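You operate a simulated robot arm through the tools that you are given. There is no shell and no other tool.

Carry out the task below with a simulated robot arm. There is one attempt and no reset: what you move stays moved.

JOB
Slacken both joint bolts with the socket wrench and back them off.
Fine: Wrench back in its cradle. Hands unhurt; nothing dropped, spilt, damaged or left on.

The check looks at the end state, three seconds after you hand in, the way a careful person would. Anything else that was tipped, shoved, dropped, spilled or broken makes it a failure.

ROBOT AND FRAMES
A 7-joint arm with a two-finger parallel gripper, fixed in place. Base frame: the origin is at the foot of the arm, x ahead of it, y to its left, z up; the work surface is at about z = 880. Lengths are in mm, angles in degrees, forces in N, time in s.
With the tool pointing down near the work surface it reaches from about 300 to 700 mm from the base axis. Its first joint turns from -66.0 to 66.0 degrees. Payload 1.57 kg.
The tool frame sits at the grasp point between the pads (the TCP): z along the fingers, y along the line on which they close. The tips reach 30 mm beyond it. The gripper opens to 110 mm. The fingers are 24 mm wide and 12 mm thick; the gripper's body (48 by 112 mm) begins 78 mm behind the TCP.
Orientation is told as [roll, pitch, yaw] about the base's x, y, z axes, in that order, counted from this pose: with the fingers straight down and closing along the base's y, the tool's x points along the base's -x, its y along +y and its z along -z.

CONTROLS
- The arm moves only by the tool apply_moves. Its argument "plan" is one flat list of numbers, 7 for each row, row after row: the turn, a rotation vector about the tool's x, y, z in degrees, then the shift along the tool's x, y, z in mm, then the closure, from 0 (fully open) to 1 (shut). In form: [ax, ay, az, tx, ty, tz, claw, ax, ay, az, tx, ty, tz, claw, ...]. A call has 1 to 20 rows; each row is the pose to reach, as a shift and turn from the pose commanded when the call began, along the tool's axes at that moment. Rows are played at 5 a second. More than 50 mm and 8.6 degrees between two rows, or a gripper value outside its range, and nothing of the call is played. Where a pose cannot be reached the arm comes as near as it can. A force on the tool above 40 N (or 10 N above the force at the start of the call, whichever is more), or a blocked arm, ends the call early, and 0.2 s more pass. Each finger travels about 108 mm/s and halts on what it meets, pressing with about 24 N; the grip force reading is that of the motor and also rises with nothing between the fingers. The clock runs only during rows and for 0.2 s after the last one: add rows that repeat a pose to give the fingers time. The reply holds the time, the measured pose of the TCP, the force on the tool along the base axes, the opening and the grip force, in the units named above and with some noise, with the torque about the TCP (base axes, N m) and any sound that the robot's microphone picked up.
- Cameras (640 x 400 px; columns grow to the right, rows downward): "scene" is fixed at [160.2, -383.9, 1423.9]; the picture's right is [0.80, -0.60, 0.00], its down [-0.33, -0.44, -0.84] and it looks along [0.50, 0.67, -0.55] (base axes); focal length 336 px, centre (320, 200). "wrist" rides on the gripper at [70, 16, -141] in the tool frame; the picture's right is [-0.23, 0.97, 0.00], its down [-0.86, -0.20, -0.48] and it looks along [-0.47, -0.11, 0.88] (tool axes); focal length 222 px, centre (320, 200). There is no depth. A picture from a camera that has moved, and an enlarged one, comes with that camera's place and axes in the base frame and with its lens. The place of the scene camera against the robot may be out by one fixed shift of up to 25 mm in any direction.
- grab_frame(camera): a new picture of that camera. No time passes.
- zoom(camera, box): a new picture of the part [left, top, right, bottom] of that camera's present view, enlarged. No time passes.
- sign_off(): hands the job in; it is judged then, once.

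Nothing tells you positions but the pictures and the camera data. Unless the task says otherwise, let go and move clear before handing in.

The tools are called after "Request:" as a command line: name --argument value ..., lists and objects as JSON in quotes. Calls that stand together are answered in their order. apply_moves: Moves the arm, as the interface text tells. Its arguments: {"type":"object","properties":{"plan":{"type":"array","items":{"type":"number"}}},"required":["plan"]} The other tools are called the same way: grab_frame (camera) takes a picture; zoom (camera, box) takes an enlarged picture of a part of a camera's view; sign_off () hands the job in.

At the start:

```text
t: 0.0
position: [323.5, 83.2, 1199.9]
tcp_rot: [0.0, 0.0, 0.1]
ft_force: [0.0, 0.5, -0.3]
torque: [-0.05, 0.0, -0.01]
width: 109.9
finger_force: 0.2
```

scene: 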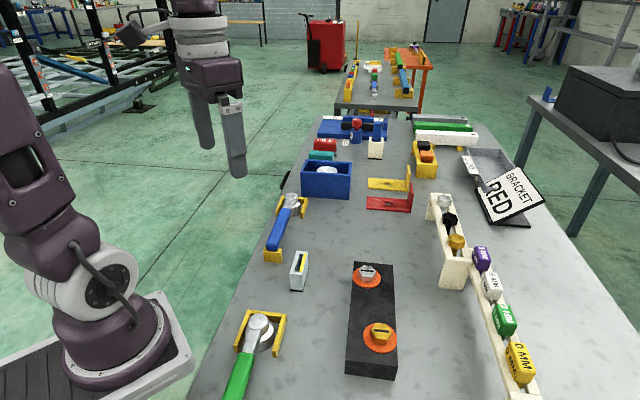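
wrist: 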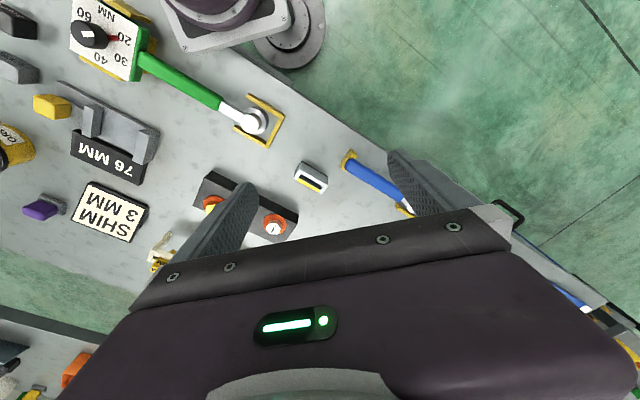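

I see a table with a green-handled wrench and a blue-handled wrench, each in a yellow cradle, and a black bar with two bolts on orange washers. I'll look closer before moving anything.

Request:
zoom --camera "scene" --box '[200, 280, 420, 400]'

Request:
zoom --camera "scene" --box '[240, 170, 400, 300]'

Request:
zoom --camera "scene" --box '[400, 110, 560, 400]'

Request:
zoom --camera "wrist" --box '[0, 0, 320, 200]'

Request:
zoom --camera "wrist" --box '[140, 80, 440, 280]'

Request:
zoom --camera "scene" --box '[280, 40, 480, 200]'

```text
2.91 times, centred on (310, 340) of scene
camera zoom: at [160.2, -383.9, 1423.9], right [0.8, -0.6, 0.0], down [-0.33, -0.44, -0.84], along [0.5, 0.67, -0.55], focal length 976 px, centre (349, -207)
```

zoom: 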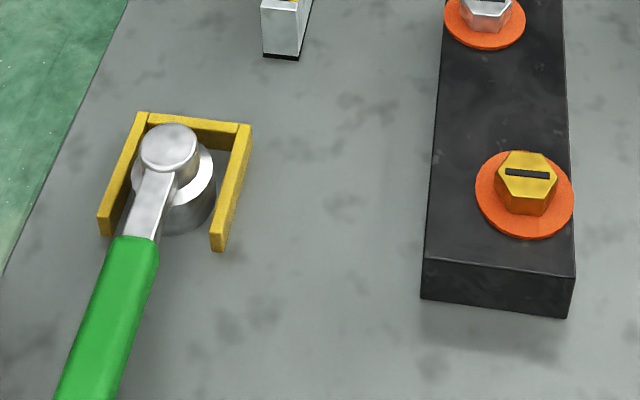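

```text
3.08 times, centred on (320, 235) of scene
camera zoom: at [160.2, -383.9, 1423.9], right [0.8, -0.6, 0.0], down [-0.33, -0.44, -0.84], along [0.5, 0.67, -0.55], focal length 1033 px, centre (320, 92)
```

zoom: 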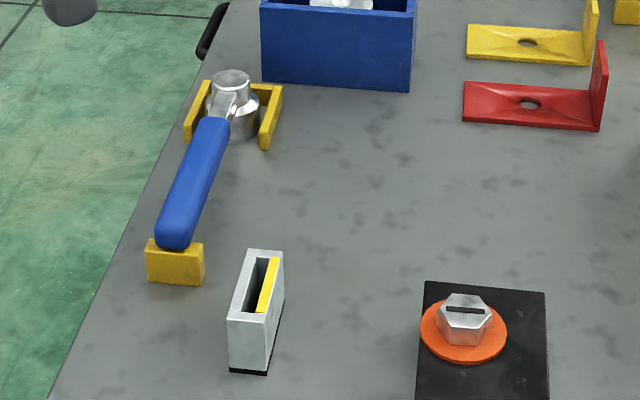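

```text
1.38 times, centred on (480, 255) of scene
camera zoom: at [160.2, -383.9, 1423.9], right [0.8, -0.6, 0.0], down [-0.33, -0.44, -0.84], along [0.5, 0.67, -0.55], focal length 463 px, centre (99, 124)
```

zoom: 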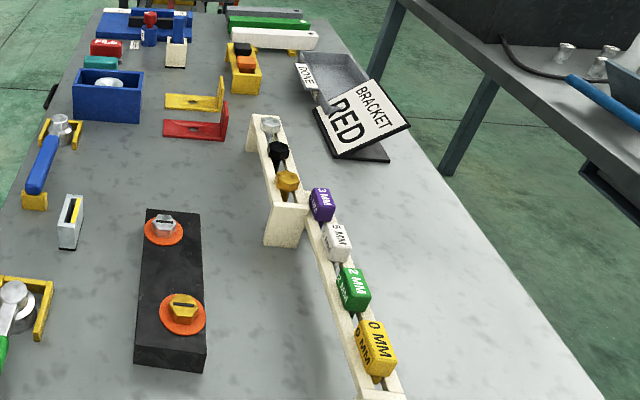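

```text
2.00 times, centred on (160, 100) of wrist
camera zoom: at [254.0, 99.4, 1340.7], right [0.23, 0.97, 0.0], down [0.86, -0.2, 0.48], along [0.47, -0.11, -0.88], focal length 444 px, centre (640, 400)
```

zoom: 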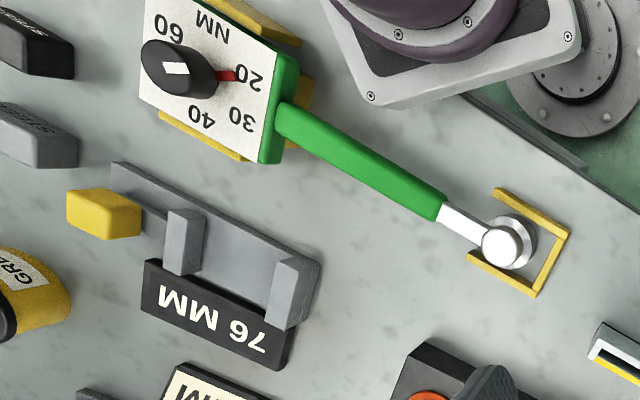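

```text
2.00 times, centred on (290, 180) of wrist
camera zoom: at [254.0, 99.4, 1340.7], right [0.23, 0.97, 0.0], down [0.86, -0.2, 0.48], along [0.47, -0.11, -0.88], focal length 444 px, centre (380, 240)
```

zoom: 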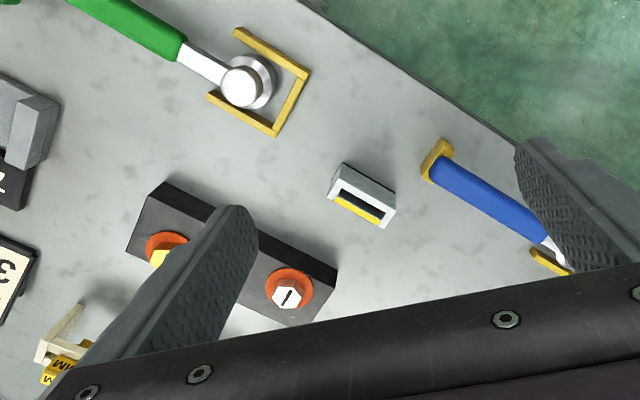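

```text
2.50 times, centred on (380, 120) of scene
camera zoom: at [160.2, -383.9, 1423.9], right [0.8, -0.6, 0.0], down [-0.33, -0.44, -0.84], along [0.5, 0.67, -0.55], focal length 839 px, centre (170, 400)
```

zoom: 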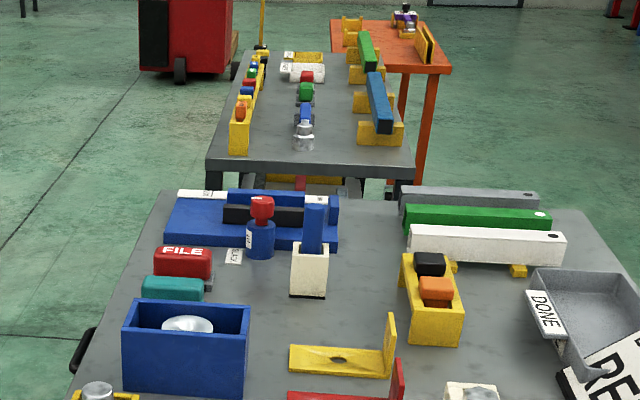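

The blue wrench in the far cradle looks like the plain socket wrench; the green one is attached to a 20–60 NM dial, so it is a torque wrench. I'll move the wrist camera over the blue wrench to measure it.

Request:
apply_moves --plan '[0, 0, 0, -36, 14, 8, 0, 0, 0, 0, -73, 27, 17, 0, 0, 0, 0, -110, 40, 25, 0, 0, 0, 0, -147, 54, 34, 0, 0, 0, 0, -184, 67, 42, 0, 0, 0, 0, -220, 80, 50, 0, 0, 0, 0, -220, 80, 50, 0]'

Request:
grab_frame --camera "wrist"

Request:
grab_frame --camera "scene"

```text
t: 1.6
position: [542.7, 161.6, 1149.7]
tcp_rot: [0.0, 0.0, 0.0]
ft_force: [-0.3, -0.1, -0.7]
torque: [0.01, 0.02, 0.04]
width: 109.6
finger_force: 0.0
```

```text
taken
camera wrist: at [474.1, 179.2, 1291.4], right [0.23, 0.97, 0.0], down [0.86, -0.2, 0.48], along [0.47, -0.11, -0.88], focal length 222 px, centre (320, 200)
```

wrist: 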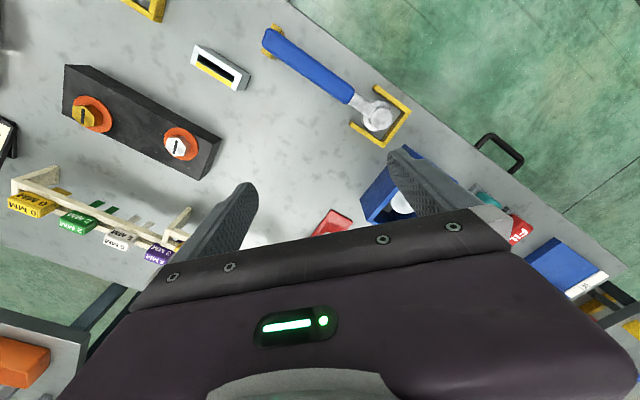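

```text
taken
```

scene: 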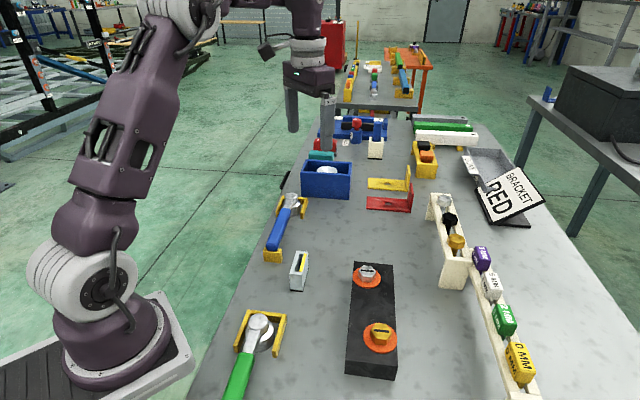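

Request:
zoom --camera "wrist" --box '[240, 10, 440, 150]'

Request:
zoom --camera "wrist" --box '[40, 30, 260, 190]'

Request:
zoom --camera "scene" --box '[255, 180, 320, 270]'

Request:
zoom --camera "scene" --box '[340, 250, 410, 390]'

```text
2.86 times, centred on (340, 80) of wrist
camera zoom: at [474.1, 179.2, 1291.4], right [0.23, 0.97, 0.0], down [0.86, -0.2, 0.48], along [0.47, -0.11, -0.88], focal length 635 px, centre (263, 543)
```

zoom: 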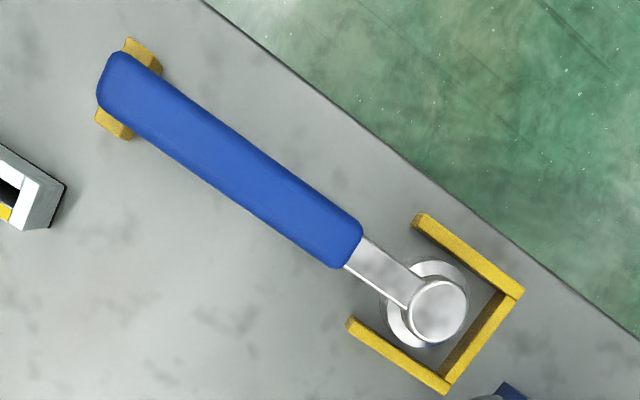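

```text
2.50 times, centred on (150, 110) of wrist
camera zoom: at [474.1, 179.2, 1291.4], right [0.23, 0.97, 0.0], down [0.86, -0.2, 0.48], along [0.47, -0.11, -0.88], focal length 555 px, centre (745, 425)
```

zoom: 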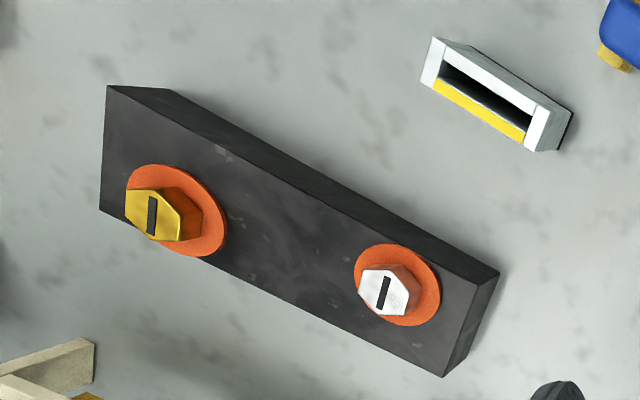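

```text
4.44 times, centred on (288, 225) of scene
camera zoom: at [160.2, -383.9, 1423.9], right [0.8, -0.6, 0.0], down [-0.33, -0.44, -0.84], along [0.5, 0.67, -0.55], focal length 1492 px, centre (464, 89)
```

zoom: 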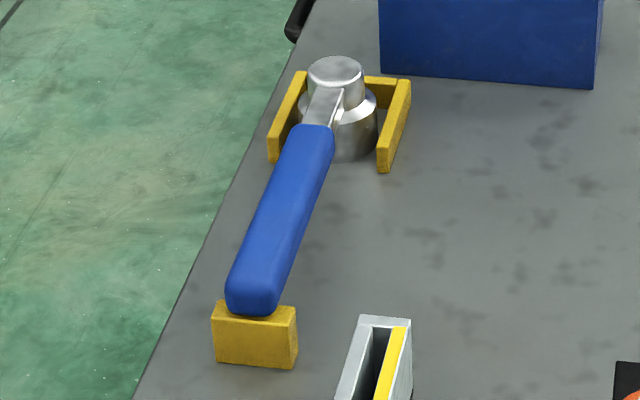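

```text
2.86 times, centred on (375, 320) of scene
camera zoom: at [160.2, -383.9, 1423.9], right [0.8, -0.6, 0.0], down [-0.33, -0.44, -0.84], along [0.5, 0.67, -0.55], focal length 959 px, centre (163, -143)
```

zoom: 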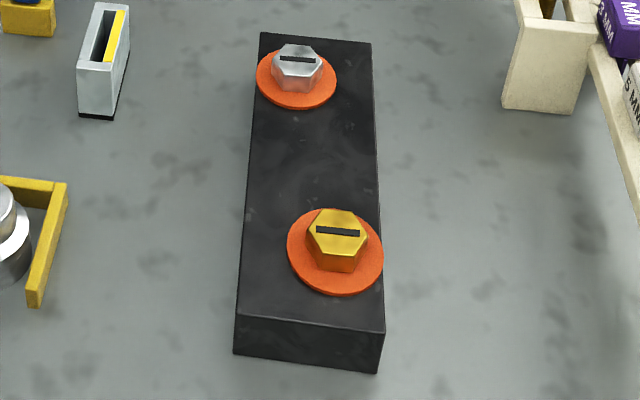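

The blue wrench lies from about (409,122) to its head at about (545,255), at 44.5° to x. I'll go above its handle, turn the gripper across it and look again from lower down to settle heights.

Request:
apply_moves --plan '[0, 0, -7.4, 12, 4, 17, 0, 0, 0, -14.8, 23, 8, 34, 0, 0, 0, -22.2, 35, 12, 50, 0, 0, 0, -29.6, 46, 15, 67, 0, 0, 0, -37, 58, 19, 84, 0, 0, 0, -44.5, 69, 23, 100, 0, 0, 0, -44.5, 69, 23, 100, 0]'

Request:
grab_frame --camera "wrist"

Request:
grab_frame --camera "scene"

```text
t: 3.2
position: [473.9, 186.6, 1049.8]
tcp_rot: [0.1, 0.0, 44.6]
ft_force: [-0.3, 0.7, 0.0]
torque: [-0.01, -0.02, 0.03]
width: 110.0
finger_force: 0.1
```

```text
taken
camera wrist: at [413.5, 149.3, 1190.8], right [-0.52, 0.85, 0.0], down [0.75, 0.46, 0.48], along [0.41, 0.25, -0.88], focal length 222 px, centre (320, 200)
```

wrist: 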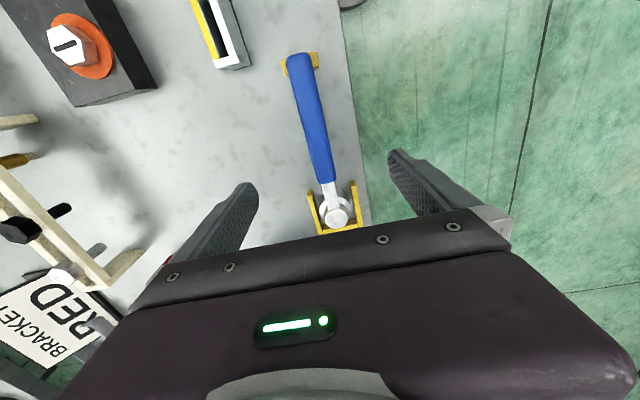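

```text
taken
```

scene: 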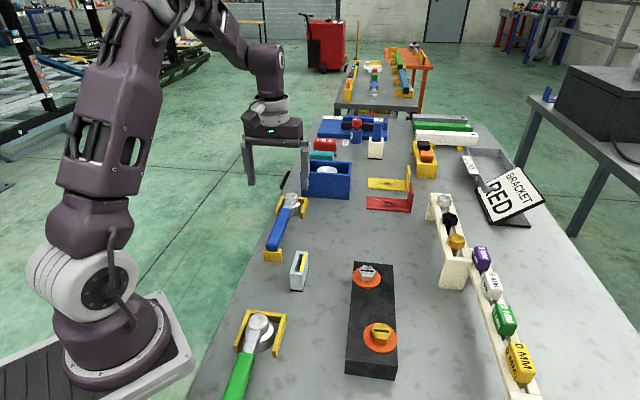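

Request:
zoom --camera "wrist" --box '[240, 30, 400, 240]'

Request:
zoom --camera "wrist" --box '[20, 0, 180, 110]'

Request:
zoom --camera "wrist" --box '[170, 0, 270, 80]'

```text
1.90 times, centred on (320, 135) of wrist
camera zoom: at [413.5, 149.3, 1190.8], right [-0.52, 0.85, 0.0], down [0.75, 0.46, 0.48], along [0.41, 0.25, -0.88], focal length 423 px, centre (320, 324)
```

zoom: 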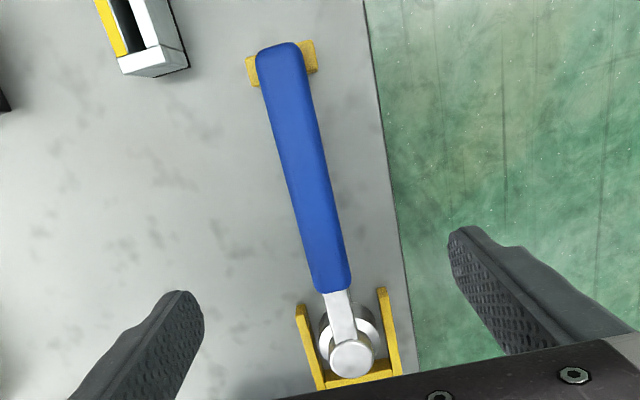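

```text
3.64 times, centred on (100, 55) of wrist
camera zoom: at [413.5, 149.3, 1190.8], right [-0.52, 0.85, 0.0], down [0.75, 0.46, 0.48], along [0.41, 0.25, -0.88], focal length 808 px, centre (1120, 727)
```

zoom: 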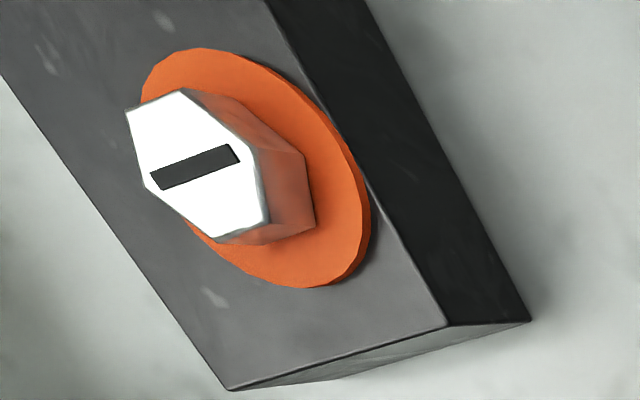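

```text
5.00 times, centred on (220, 40) of wrist
camera zoom: at [413.5, 149.3, 1190.8], right [-0.52, 0.85, 0.0], down [0.75, 0.46, 0.48], along [0.41, 0.25, -0.88], focal length 1111 px, centre (820, 1000)
```

zoom: 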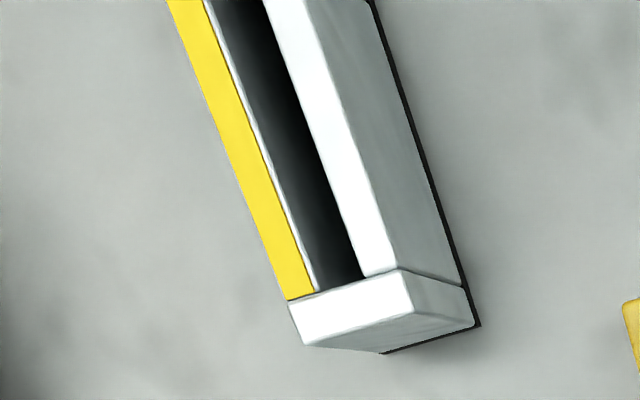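

Request:
zoom --camera "scene" --box '[230, 110, 330, 200]'

```text
4.44 times, centred on (280, 155) of scene
camera zoom: at [160.2, -383.9, 1423.9], right [0.8, -0.6, 0.0], down [-0.33, -0.44, -0.84], along [0.5, 0.67, -0.55], focal length 1492 px, centre (498, 400)
```

zoom: 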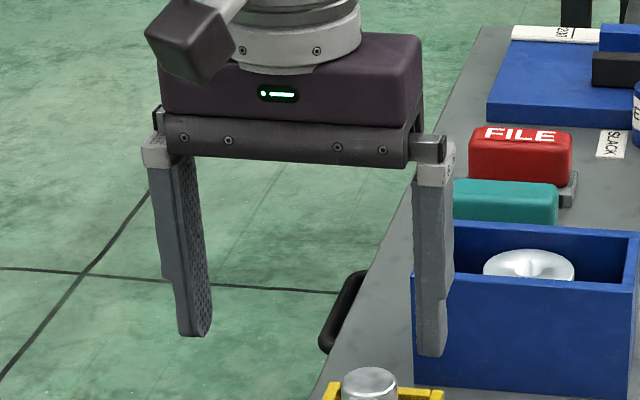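

Request:
apply_moves --plan '[0, 0, 0, 25, 0, 30, 0, 0, 0, 0, 50, 0, 60, 0, 0, 0, 0, 50, 0, 60, 0]'

Request:
grab_frame --camera "wrist"

Request:
zoom --camera "scene" --box '[230, 140, 330, 270]'

Request:
zoom --camera "wrist" --box '[260, 60, 400, 240]'

```text
t: 4.0
position: [438.0, 152.6, 990.4]
tcp_rot: [0.0, 0.1, 44.5]
ft_force: [-0.4, 0.5, 0.1]
torque: [0.04, 0.02, 0.02]
width: 109.9
finger_force: 0.1
```

```text
taken
camera wrist: at [378.2, 114.7, 1130.9], right [-0.52, 0.85, 0.0], down [0.75, 0.46, 0.48], along [0.41, 0.25, -0.88], focal length 222 px, centre (320, 200)
```

wrist: 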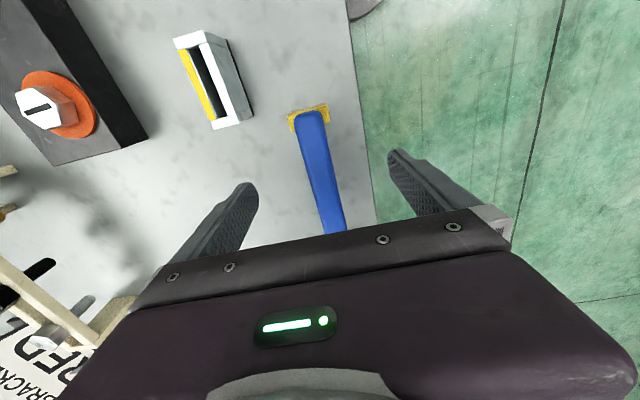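

```text
3.08 times, centred on (280, 205) of scene
camera zoom: at [160.2, -383.9, 1423.9], right [0.8, -0.6, 0.0], down [-0.33, -0.44, -0.84], along [0.5, 0.67, -0.55], focal length 1033 px, centre (443, 185)
```

zoom: 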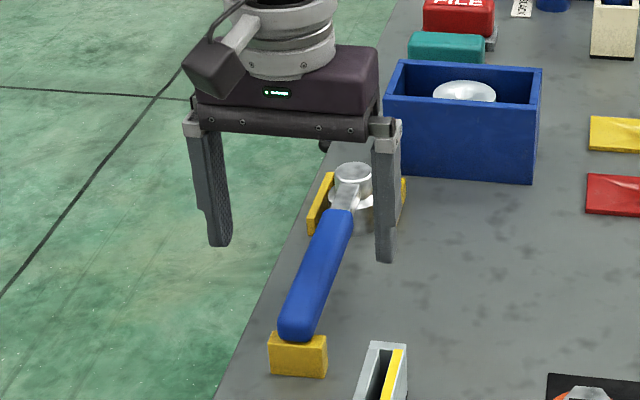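

```text
2.22 times, centred on (330, 150) of wrist
camera zoom: at [378.2, 114.7, 1130.9], right [-0.52, 0.85, 0.0], down [0.75, 0.46, 0.48], along [0.41, 0.25, -0.88], focal length 494 px, centre (298, 311)
```

zoom: 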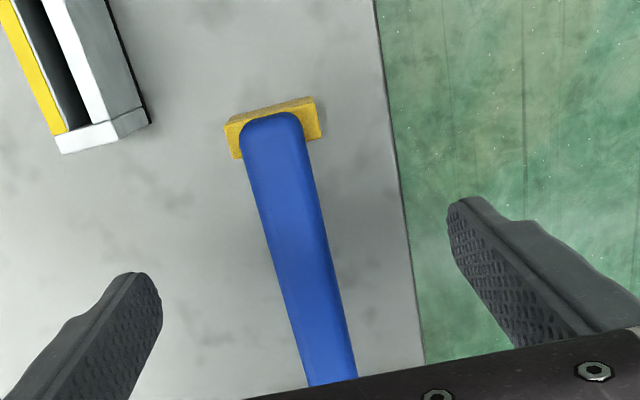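

The handle top is at roughly z 925, so I'll straddle it about 90 mm from the head with the fingers partly closed. I'll stop a little high to check the alignment.

Request:
apply_moves --plan '[0, 0, -0.4, -31, -1.3, 0, 0.3, 0, 0, -0.8, -62.5, -2.6, 10, 0.4, 0, 0, -0.8, -62.5, -2.6, 28, 0.4, 0, 0, -0.8, -62.5, -2.6, 28, 0.4]'

Request:
grab_frame --camera "wrist"

Request:
zoom --camera "scene" --box '[230, 140, 330, 270]'

```text
t: 5.0
position: [484.9, 192.1, 961.9]
tcp_rot: [-0.1, 0.0, 45.3]
ft_force: [-1.1, -0.3, -0.3]
torque: [0.02, 0.02, 0.01]
width: 66.2
finger_force: 0.1
```

```text
taken
camera wrist: at [424.7, 155.0, 1102.8], right [-0.53, 0.85, 0.0], down [0.74, 0.47, 0.48], along [0.41, 0.25, -0.88], focal length 222 px, centre (320, 200)
```

wrist: 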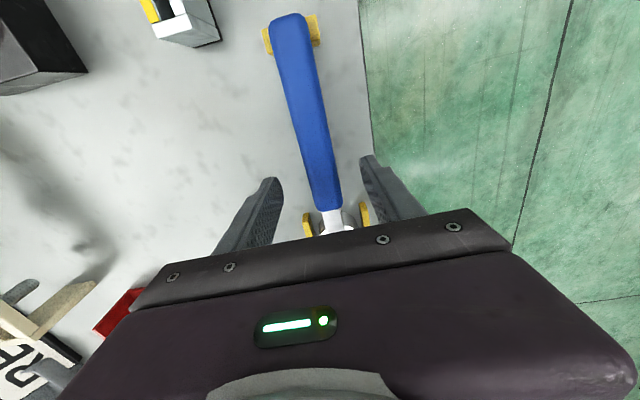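

```text
3.08 times, centred on (280, 205) of scene
camera zoom: at [160.2, -383.9, 1423.9], right [0.8, -0.6, 0.0], down [-0.33, -0.44, -0.84], along [0.5, 0.67, -0.55], focal length 1033 px, centre (443, 185)
```

zoom: 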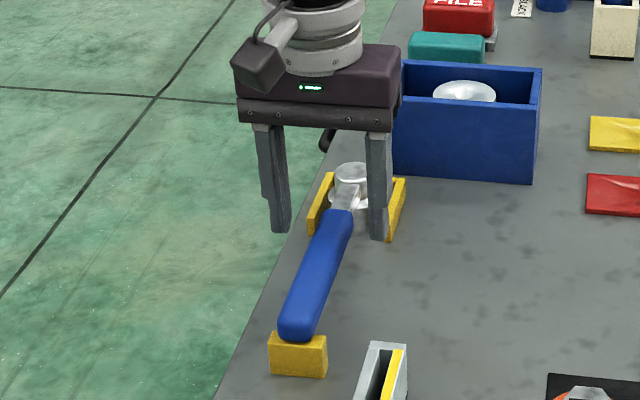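

The handle is centred between the fingers. I'll lower and close on it.

Request:
apply_moves --plan '[0, 0, 0, 0, 0, 20, 0.4, 0, 0, 0, 0, 0, 38, 0.4, 0, 0, 0, 0, 0, 38, 0.6, 0, 0, 0, 0, 0, 38, 1, 0, 0, 0, 0, 0, 38, 1, 0, 0, 0, 0, 0, 38, 1]'

Request:
zoom --camera "scene" --box '[230, 140, 330, 270]'

Request:
grab_frame --camera "wrist"

```text
t: 6.4
position: [484.4, 192.1, 924.2]
tcp_rot: [0.0, 0.0, 45.3]
ft_force: [-0.2, -0.5, 0.2]
torque: [-0.08, 0.05, 0.01]
width: 25.9
finger_force: 23.8
```

```text
3.08 times, centred on (280, 205) of scene
camera zoom: at [160.2, -383.9, 1423.9], right [0.8, -0.6, 0.0], down [-0.33, -0.44, -0.84], along [0.5, 0.67, -0.55], focal length 1033 px, centre (443, 185)
```

zoom: 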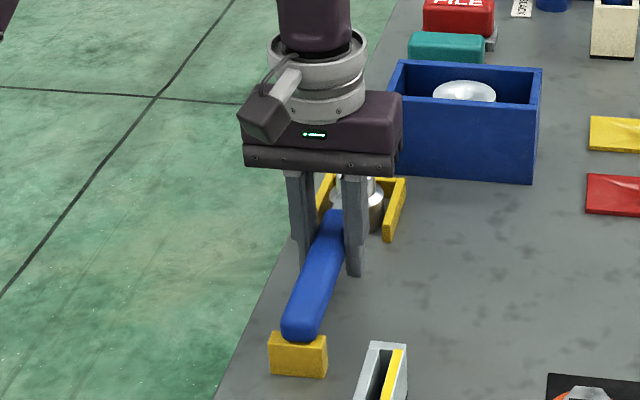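

```text
taken
camera wrist: at [424.8, 155.1, 1065.2], right [-0.53, 0.85, 0.0], down [0.74, 0.47, 0.48], along [0.41, 0.25, -0.88], focal length 222 px, centre (320, 200)
```

wrist: 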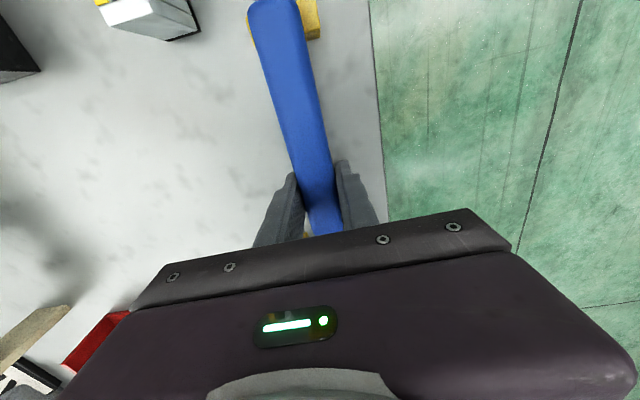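

Request:
apply_moves --plan '[0, 0, 0, 0, 0, -5, 1, 0, 0, 0, 0, 0, -12, 1, 0, 0, 0, 0, 0, -20, 1, 0, 0, 0, 0, 0, -20, 1]'

Request:
zoom --camera "scene" --box '[230, 140, 330, 270]'

```text
t: 7.4
position: [485.1, 191.1, 943.2]
tcp_rot: [0.0, 0.0, 45.3]
ft_force: [-0.7, -0.9, -4.3]
torque: [-0.07, 0.06, -0.03]
width: 25.8
finger_force: 23.7
```

```text
3.08 times, centred on (280, 205) of scene
camera zoom: at [160.3, -383.9, 1423.9], right [0.8, -0.6, 0.0], down [-0.33, -0.44, -0.84], along [0.5, 0.67, -0.55], focal length 1033 px, centre (443, 185)
```

zoom: 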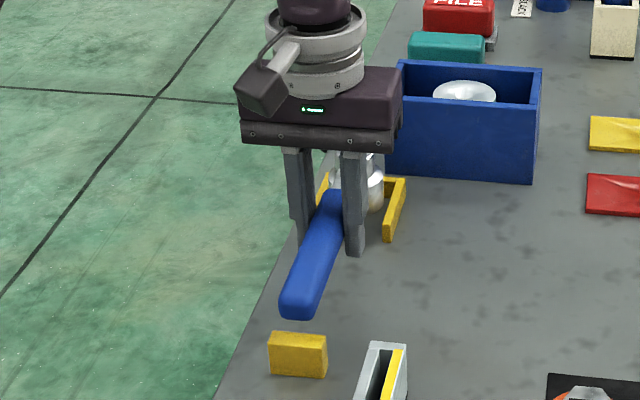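

The wrench is lifted level (about 0.44 kg, with its centre of mass ~20 mm toward the head). I'll raise it and carry it over to look straight down at both bolts.

Request:
apply_moves --plan '[0, 0, 0, 0, 0, -30, 1, 0, 0, 0, 0, 0, -60, 1, 0, 0, 0, 0, 0, -90, 1, 0, 0, 0, 0, 0, -117, 1, 0, 0, 3.8, 16.2, -22.9, -117, 1, 0, 0, 7.6, 32.4, -45.9, -117, 1, 0, 0, 11.4, 48.7, -68.8, -117, 1, 0, 0, 15.1, 64.9, -91.8, -117, 1, 0, 0, 18.9, 81.1, -114.7, -117, 1, 0, 0, 22.7, 97.3, -137.7, -117, 1, 0, 0, 26.5, 113.5, -160.6, -117, 1, 0, 0, 30.2, 129.7, -183.5, -117, 1, 0, 0, 34, 146, -206.5, -117, 1, 0, 0, 37.8, 162.2, -229.4, -117, 1, 0, 0, 41.5, 178.4, -252.4, -117, 1, 0, 0, 45.3, 194.6, -275.3, -117, 1, 0, 0, 45.3, 194.6, -275.3, -117, 1, 0, 0, 45.3, 194.6, -275.3, -117, 1]'

Request:
grab_frame --camera "wrist"

Request:
grab_frame --camera "scene"

```text
t: 11.2
position: [543.9, -139.4, 1061.2]
tcp_rot: [0.1, -0.1, -0.1]
ft_force: [-0.5, -0.2, -3.9]
torque: [0.01, 0.08, 0.02]
width: 25.9
finger_force: 23.8
```

```text
taken
camera wrist: at [474.4, -122.2, 1202.0], right [0.23, 0.97, 0.0], down [0.86, -0.2, 0.48], along [0.47, -0.11, -0.88], focal length 222 px, centre (320, 200)
```

wrist: 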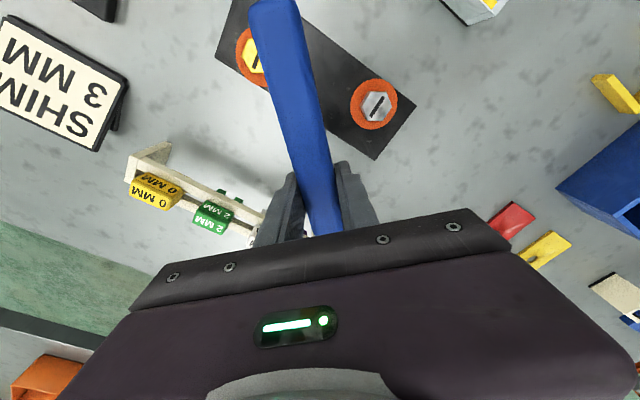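

```text
taken
```

scene: 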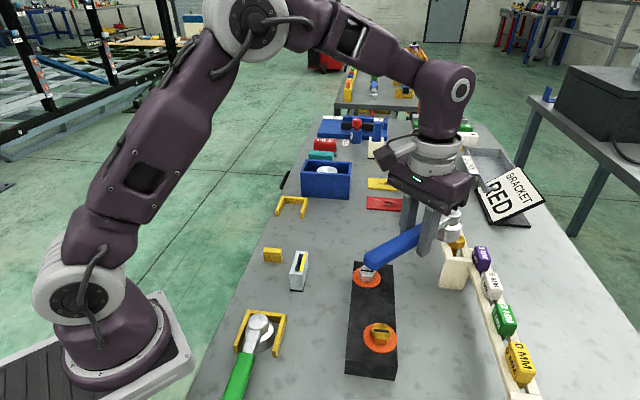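

Request:
zoom --camera "wrist" --box '[210, 0, 430, 160]'

Request:
zoom --camera "scene" --box '[350, 130, 500, 300]'

```text
2.50 times, centred on (320, 80) of wrist
camera zoom: at [474.4, -122.2, 1202.0], right [0.23, 0.97, 0.0], down [0.86, -0.2, 0.48], along [0.47, -0.11, -0.88], focal length 555 px, centre (320, 500)
```

zoom: 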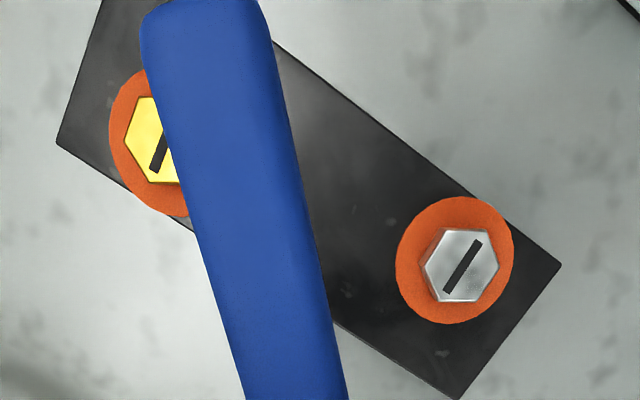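

```text
2.35 times, centred on (425, 215) of scene
camera zoom: at [160.3, -384.0, 1423.9], right [0.8, -0.6, 0.0], down [-0.33, -0.44, -0.84], along [0.5, 0.67, -0.55], focal length 790 px, centre (73, 165)
```

zoom: 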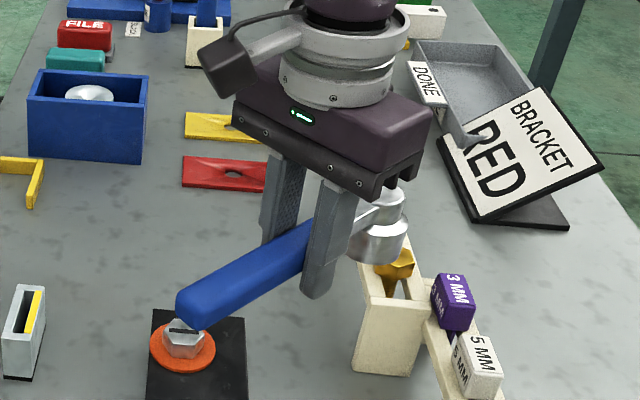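

Request:
zoom --camera "scene" --box '[395, 185, 475, 260]'

Request:
zoom --camera "scene" --box '[340, 250, 410, 380]'

```text
5.33 times, centred on (435, 222) of scene
camera zoom: at [160.3, -384.0, 1423.9], right [0.8, -0.6, 0.0], down [-0.33, -0.44, -0.84], along [0.5, 0.67, -0.55], focal length 1790 px, centre (-293, 80)
```

zoom: 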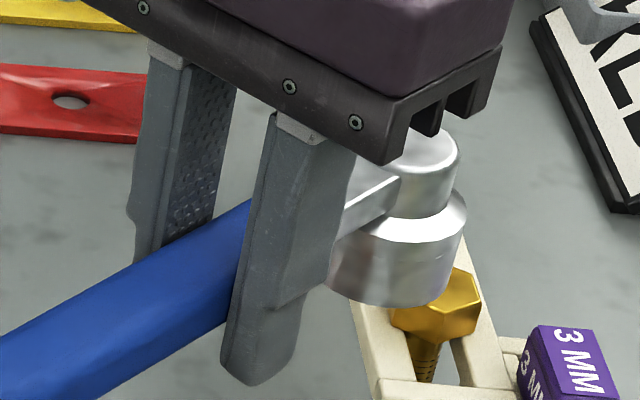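

```text
3.08 times, centred on (375, 315) of scene
camera zoom: at [160.3, -384.0, 1423.9], right [0.8, -0.6, 0.0], down [-0.33, -0.44, -0.84], along [0.5, 0.67, -0.55], focal length 1033 px, centre (151, -154)
```

zoom: 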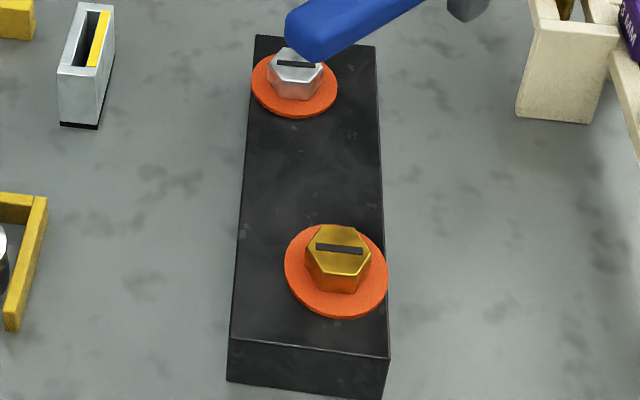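

The bolts are at about (514.5,−67) and (439,−180), with head tops at z≈934. The wrench head sits about 92 mm ahead of my grip. I'll bring the socket above the silver bolt with the handle at 137°, in line with the hex corners, and check before lowering.

Request:
apply_moves --plan '[0, 0, 5.4, 12.1, 16.9, 0, 1, 0, 0, 10.8, 24.2, 33.8, 0, 1, 0, 0, 16.1, 36.3, 50.7, 0, 1, 0, 0, 21.5, 48.4, 67.6, 0, 1, 0, 0, 26.9, 60.4, 84.4, 0, 1, 0, 0, 32.3, 72.5, 101.3, 10, 1, 0, 0, 37.6, 84.6, 118.2, 25, 1, 0, 0, 43, 96.7, 135.1, 41, 1, 0, 0, 43, 96.7, 135.1, 41, 1, 0, 0, 43, 96.7, 135.1, 41, 1]'

Request:
apply_moves --plan '[0, 0, 0, 0, 0, 0, 1]'

Request:
apply_moves --plan '[0, 0, 0, 0, 0, 0, 1]'

Request:
zoom --camera "scene" --box '[310, 190, 430, 310]'

Request:
grab_frame --camera "wrist"

```text
t: 13.4
position: [447.7, -3.8, 1019.8]
tcp_rot: [0.0, 0.0, -42.9]
ft_force: [0.5, 0.2, -3.3]
torque: [0.05, 0.05, 0.02]
width: 25.9
finger_force: 24.0
```

```text
t: 13.8
position: [447.9, -5.4, 1019.9]
tcp_rot: [0.1, 0.0, -43.0]
ft_force: [0.1, -0.2, -3.4]
torque: [0.04, 0.03, -0.01]
width: 25.9
finger_force: 23.8
```

```text
t: 14.2
position: [447.3, -3.9, 1019.0]
tcp_rot: [0.1, 0.0, -43.0]
ft_force: [-0.2, -0.3, -3.8]
torque: [0.02, 0.04, 0.02]
width: 26.0
finger_force: 24.1
```

```text
3.33 times, centred on (370, 250) of scene
camera zoom: at [160.3, -383.9, 1423.9], right [0.8, -0.6, 0.0], down [-0.33, -0.44, -0.84], along [0.5, 0.67, -0.55], focal length 1119 px, centre (153, 33)
```

zoom: 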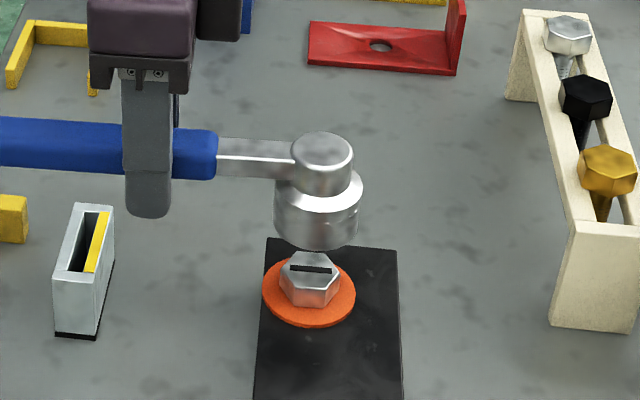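

```text
taken
camera wrist: at [408.2, 55.7, 1160.9], right [0.83, 0.56, 0.0], down [0.49, -0.73, 0.48], along [0.27, -0.4, -0.88], focal length 222 px, centre (320, 200)
```

wrist: 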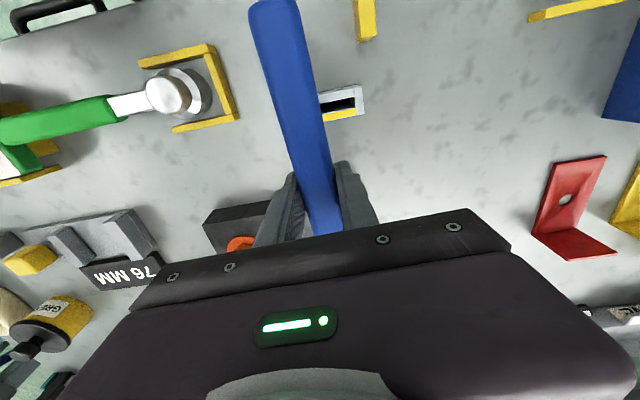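

Request:
zoom --camera "scene" --box '[352, 225, 392, 285]'

```text
6.67 times, centred on (372, 255) of scene
camera zoom: at [160.3, -383.9, 1423.9], right [0.8, -0.6, 0.0], down [-0.33, -0.44, -0.84], along [0.5, 0.67, -0.55], focal length 2238 px, centre (-27, -167)
```

zoom: 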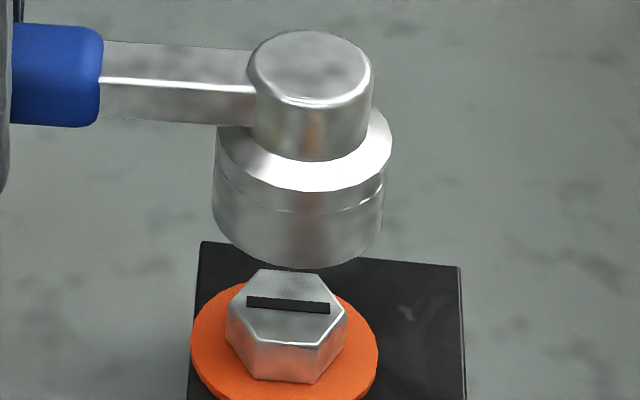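

Socket and bolt line up to within about 1–2 mm in the picture. I'll make a small correction and lower to just above the bolt head.

Request:
apply_moves --plan '[0, 0, 0, -0.5, -1.3, 10, 1, 0, 0, 0, -0.5, -1.3, 20, 1, 0, 0, 0, -0.5, -1.3, 30, 1, 0, 0, 0, -0.5, -1.3, 30, 1]'

Request:
zoom --camera "scene" --box '[352, 230, 392, 290]'

```text
t: 15.2
position: [447.0, -6.9, 990.1]
tcp_rot: [0.0, 0.0, -43.0]
ft_force: [-0.5, -0.2, -4.1]
torque: [0.03, 0.09, 0.02]
width: 25.8
finger_force: 23.9
```

```text
6.67 times, centred on (372, 260) of scene
camera zoom: at [160.3, -383.9, 1423.9], right [0.8, -0.6, 0.0], down [-0.33, -0.44, -0.84], along [0.5, 0.67, -0.55], focal length 2238 px, centre (-27, -200)
```

zoom: 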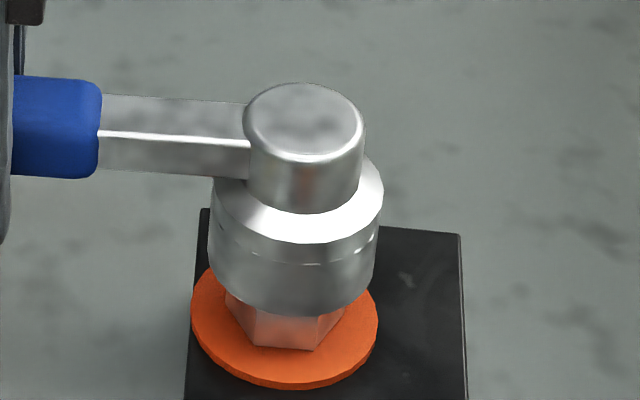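

Request:
apply_moves --plan '[0, 0, 0, 0, 0, 2, 1, 0, 0, 0, 0, 0, 4, 1, 0, 0, 0, 0, 0, 6, 1, 0, 0, 0, 0, 0, 8, 1, 0, 0, 0, 0, 0, 8, 1]'

Request:
apply_moves --plan '[0, 0, 0, 0, 0, 1.5, 1, 0, 0, 0, 0, 0, 3, 1, 0, 0, 0, 0, 0, 4.5, 1, 0, 0, 0, 0, 0, 4.5, 1]'

Request:
zoom --camera "scene" --box '[352, 230, 392, 290]'

```text
t: 16.4
position: [447.0, -6.1, 980.8]
tcp_rot: [0.0, 0.1, -42.9]
ft_force: [0.6, -0.4, -3.2]
torque: [0.05, 0.08, 0.01]
width: 25.7
finger_force: 24.2
```

```text
t: 17.4
position: [445.9, -5.7, 977.8]
tcp_rot: [0.1, -0.1, -43.0]
ft_force: [-0.2, 1.2, -3.7]
torque: [0.06, 0.0, -0.02]
width: 25.6
finger_force: 24.3
```

```text
6.67 times, centred on (372, 260) of scene
camera zoom: at [160.3, -383.9, 1423.9], right [0.8, -0.6, 0.0], down [-0.33, -0.44, -0.84], along [0.5, 0.67, -0.55], focal length 2238 px, centre (-27, -200)
```

zoom: 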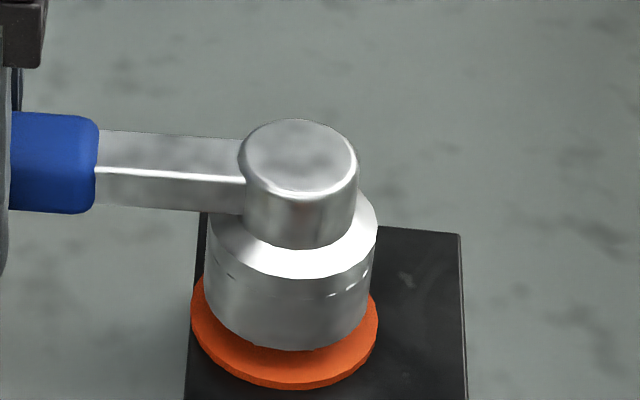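

Request:
apply_moves --plan '[0, 0, 0, 0, 0, 1.5, 1, 0, 0, 0, 0, 0, 3, 1, 0, 0, 0, 0, 0, 4, 1, 0, 0, 0, 0, 0, 4, 1]'

Request:
apply_moves --plan '[0, 0, 0, 0, 0, 1.5, 1, 0, 0, 0, 0, 0, 3, 1, 0, 0, 0, 0, 0, 4, 1, 0, 0, 0, 0, 0, 4, 1]'

Request:
zoom --camera "scene" --box '[352, 230, 392, 290]'

```text
t: 18.4
position: [446.9, -6.6, 972.9]
tcp_rot: [0.0, 0.0, -43.0]
ft_force: [0.7, 0.2, -4.5]
torque: [0.03, 0.01, -0.02]
width: 25.7
finger_force: 23.7
```

```text
t: 19.4
position: [448.0, -7.5, 968.1]
tcp_rot: [0.0, 0.0, -43.1]
ft_force: [-0.4, 0.0, -4.2]
torque: [0.06, 0.04, -0.01]
width: 25.9
finger_force: 23.8
```

```text
6.67 times, centred on (372, 260) of scene
camera zoom: at [160.3, -383.9, 1423.9], right [0.8, -0.6, 0.0], down [-0.33, -0.44, -0.84], along [0.5, 0.67, -0.55], focal length 2238 px, centre (-27, -200)
```

zoom: 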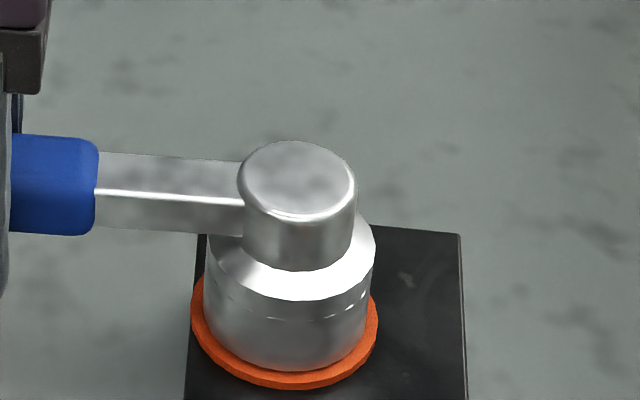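

The socket has gone over the hex without resistance. I'll lower it until it meets the washer.

Request:
apply_moves --plan '[0, 0, 0, 0, 0, 1, 1, 0, 0, 0, 0, 0, 2, 1, 0, 0, 0, 0, 0, 3, 1, 0, 0, 0, 0, 0, 3, 1]'

Request:
apply_moves --plan '[0, 0, 0, 0, 0, 1, 1, 0, 0, 0, 0, 0, 2, 1, 0, 0, 0, 0, 0, 2, 1]'

Request:
zoom --camera "scene" --box '[352, 230, 392, 290]'

```text
t: 20.4
position: [446.4, -5.5, 966.3]
tcp_rot: [0.0, 0.0, -43.0]
ft_force: [0.2, 0.8, -4.5]
torque: [0.04, 0.01, 0.03]
width: 26.0
finger_force: 24.2
```

```text
t: 21.2
position: [446.6, -6.6, 964.1]
tcp_rot: [0.0, 0.0, -43.0]
ft_force: [-1.9, 0.1, 2.0]
torque: [-0.22, -0.12, -0.03]
width: 25.9
finger_force: 24.2
```

```text
6.67 times, centred on (372, 260) of scene
camera zoom: at [160.1, -383.9, 1423.9], right [0.8, -0.6, 0.0], down [-0.33, -0.44, -0.84], along [0.5, 0.67, -0.55], focal length 2238 px, centre (-27, -200)
```

zoom: 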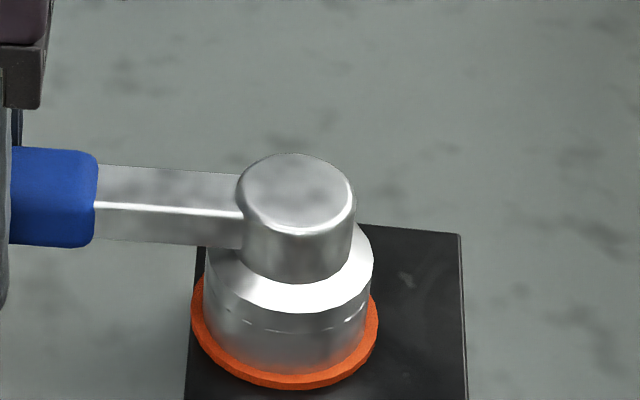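

The socket is seated on the washer at TCP z≈964. I'll try turning counter-clockwise about the bolt axis, starting with 12°.

Request:
apply_moves --plan '[0, 0, -2, -0.12, -3.18, 0, 1, 0, 0, -4, -0.35, -6.35, 0, 1, 0, 0, -6, -0.69, -9.5, 0, 1, 0, 0, -8, -1.14, -12.64, 0, 1, 0, 0, -10, -1.69, -15.77, 0, 1, 0, 0, -12, -2.36, -18.88, 0, 1, 0, 0, -12, -2.36, -18.88, 0, 1]'

Request:
zoom --camera "scene" --box '[310, 220, 430, 320]'

```text
t: 22.8
position: [435.9, -22.1, 962.5]
tcp_rot: [0.0, -0.1, -31.0]
ft_force: [-0.3, -0.5, -4.6]
torque: [0.02, 0.04, -0.56]
width: 26.1
finger_force: 23.9
```

```text
4.00 times, centred on (370, 270) of scene
camera zoom: at [160.2, -383.9, 1423.9], right [0.8, -0.6, 0.0], down [-0.33, -0.44, -0.84], along [0.5, 0.67, -0.55], focal length 1343 px, centre (120, -80)
```

zoom: 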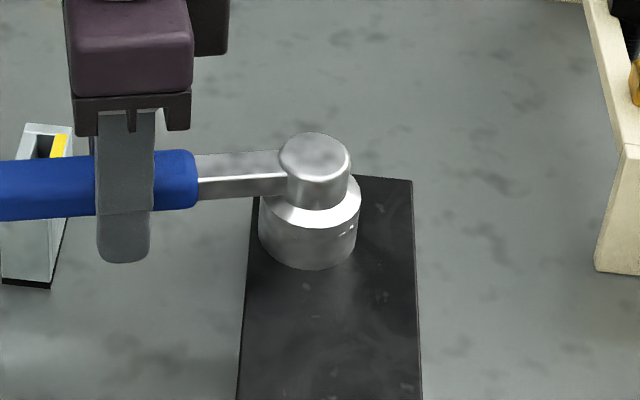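

Request:
apply_moves --plan '[0, 0, -4, -0.35, -6.35, 0, 1, 0, 0, -8, -1.14, -12.64, 0, 1, 0, 0, -12, -2.36, -18.88, 0, 1, 0, 0, -16, -4.02, -25.01, 0, 1, 0, 0, -20, -6.1, -31.01, 0, 1, 0, 0, -20, -6.1, -31.01, 0, 1]'

Request:
zoom --camera "scene" --box '[310, 220, 430, 320]'

Request:
grab_frame --camera "scene"

Request:
grab_frame --camera "wrist"

```text
t: 24.2
position: [424.9, -51.4, 964.0]
tcp_rot: [-0.1, 0.0, -11.0]
ft_force: [-2.0, -5.2, 6.3]
torque: [-0.24, -0.68, -0.52]
width: 25.7
finger_force: 23.9
```

```text
4.00 times, centred on (370, 270) of scene
camera zoom: at [160.0, -384.1, 1423.9], right [0.8, -0.6, 0.0], down [-0.33, -0.44, -0.84], along [0.5, 0.67, -0.55], focal length 1343 px, centre (120, -80)
```

zoom: 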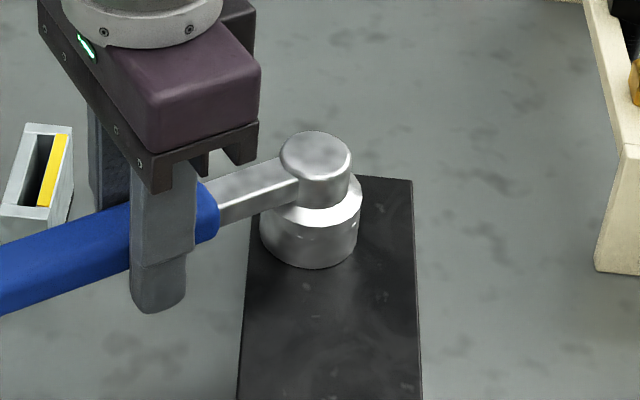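

```text
taken
```

scene: 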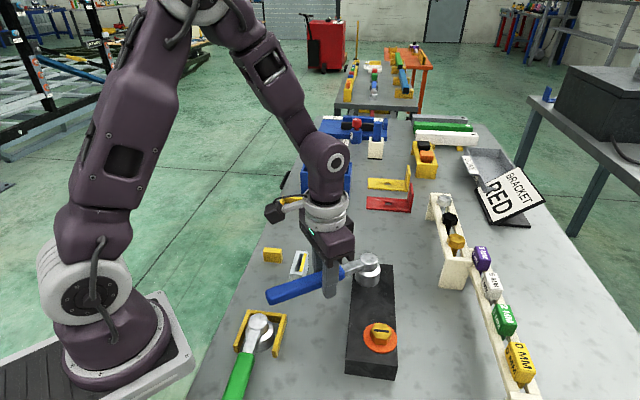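

```text
taken
camera wrist: at [359.5, -21.3, 1105.6], right [0.41, 0.91, 0.0], down [0.8, -0.36, 0.48], along [0.44, -0.2, -0.88], focal length 222 px, centre (320, 200)
```

wrist: 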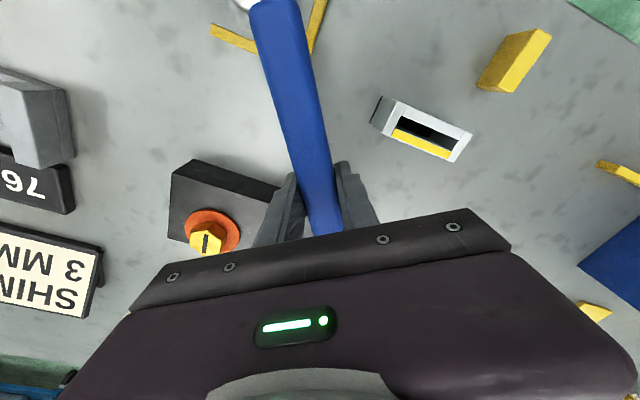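

The bolt is turning with a light resisting torque, and the upward push suggests it is rising. I'll keep turning while easing the wrench up slightly.

Request:
apply_moves --plan '[0, 0, -4, -0.35, -6.35, -1.2, 1, 0, 0, -8, -1.14, -12.64, -1.4, 1, 0, 0, -12, -2.36, -18.88, -1.6, 1, 0, 0, -16, -4.02, -25.01, -1.8, 1, 0, 0, -20, -6.1, -31.01, -2, 1, 0, 0, -20, -6.1, -31.01, -2, 1]'

Request:
zoom --camera "scene" --box '[310, 220, 430, 320]'

```text
t: 25.6
position: [424.0, -82.5, 964.6]
tcp_rot: [0.0, 0.0, 9.1]
ft_force: [0.5, -0.3, -4.4]
torque: [0.0, 0.07, -0.04]
width: 25.9
finger_force: 23.8
```

```text
4.00 times, centred on (370, 270) of scene
camera zoom: at [160.2, -384.0, 1423.9], right [0.8, -0.6, 0.0], down [-0.33, -0.44, -0.84], along [0.5, 0.67, -0.55], focal length 1343 px, centre (120, -80)
```

zoom: 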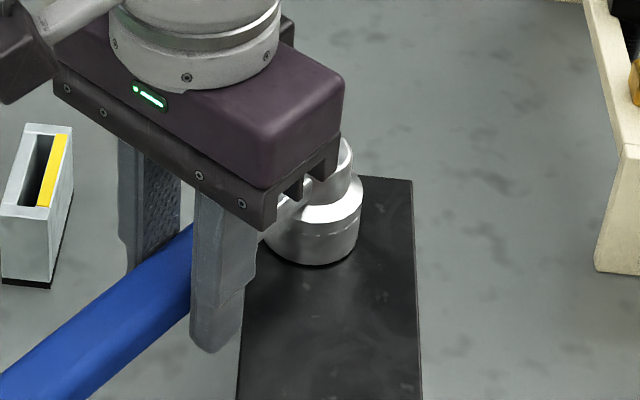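

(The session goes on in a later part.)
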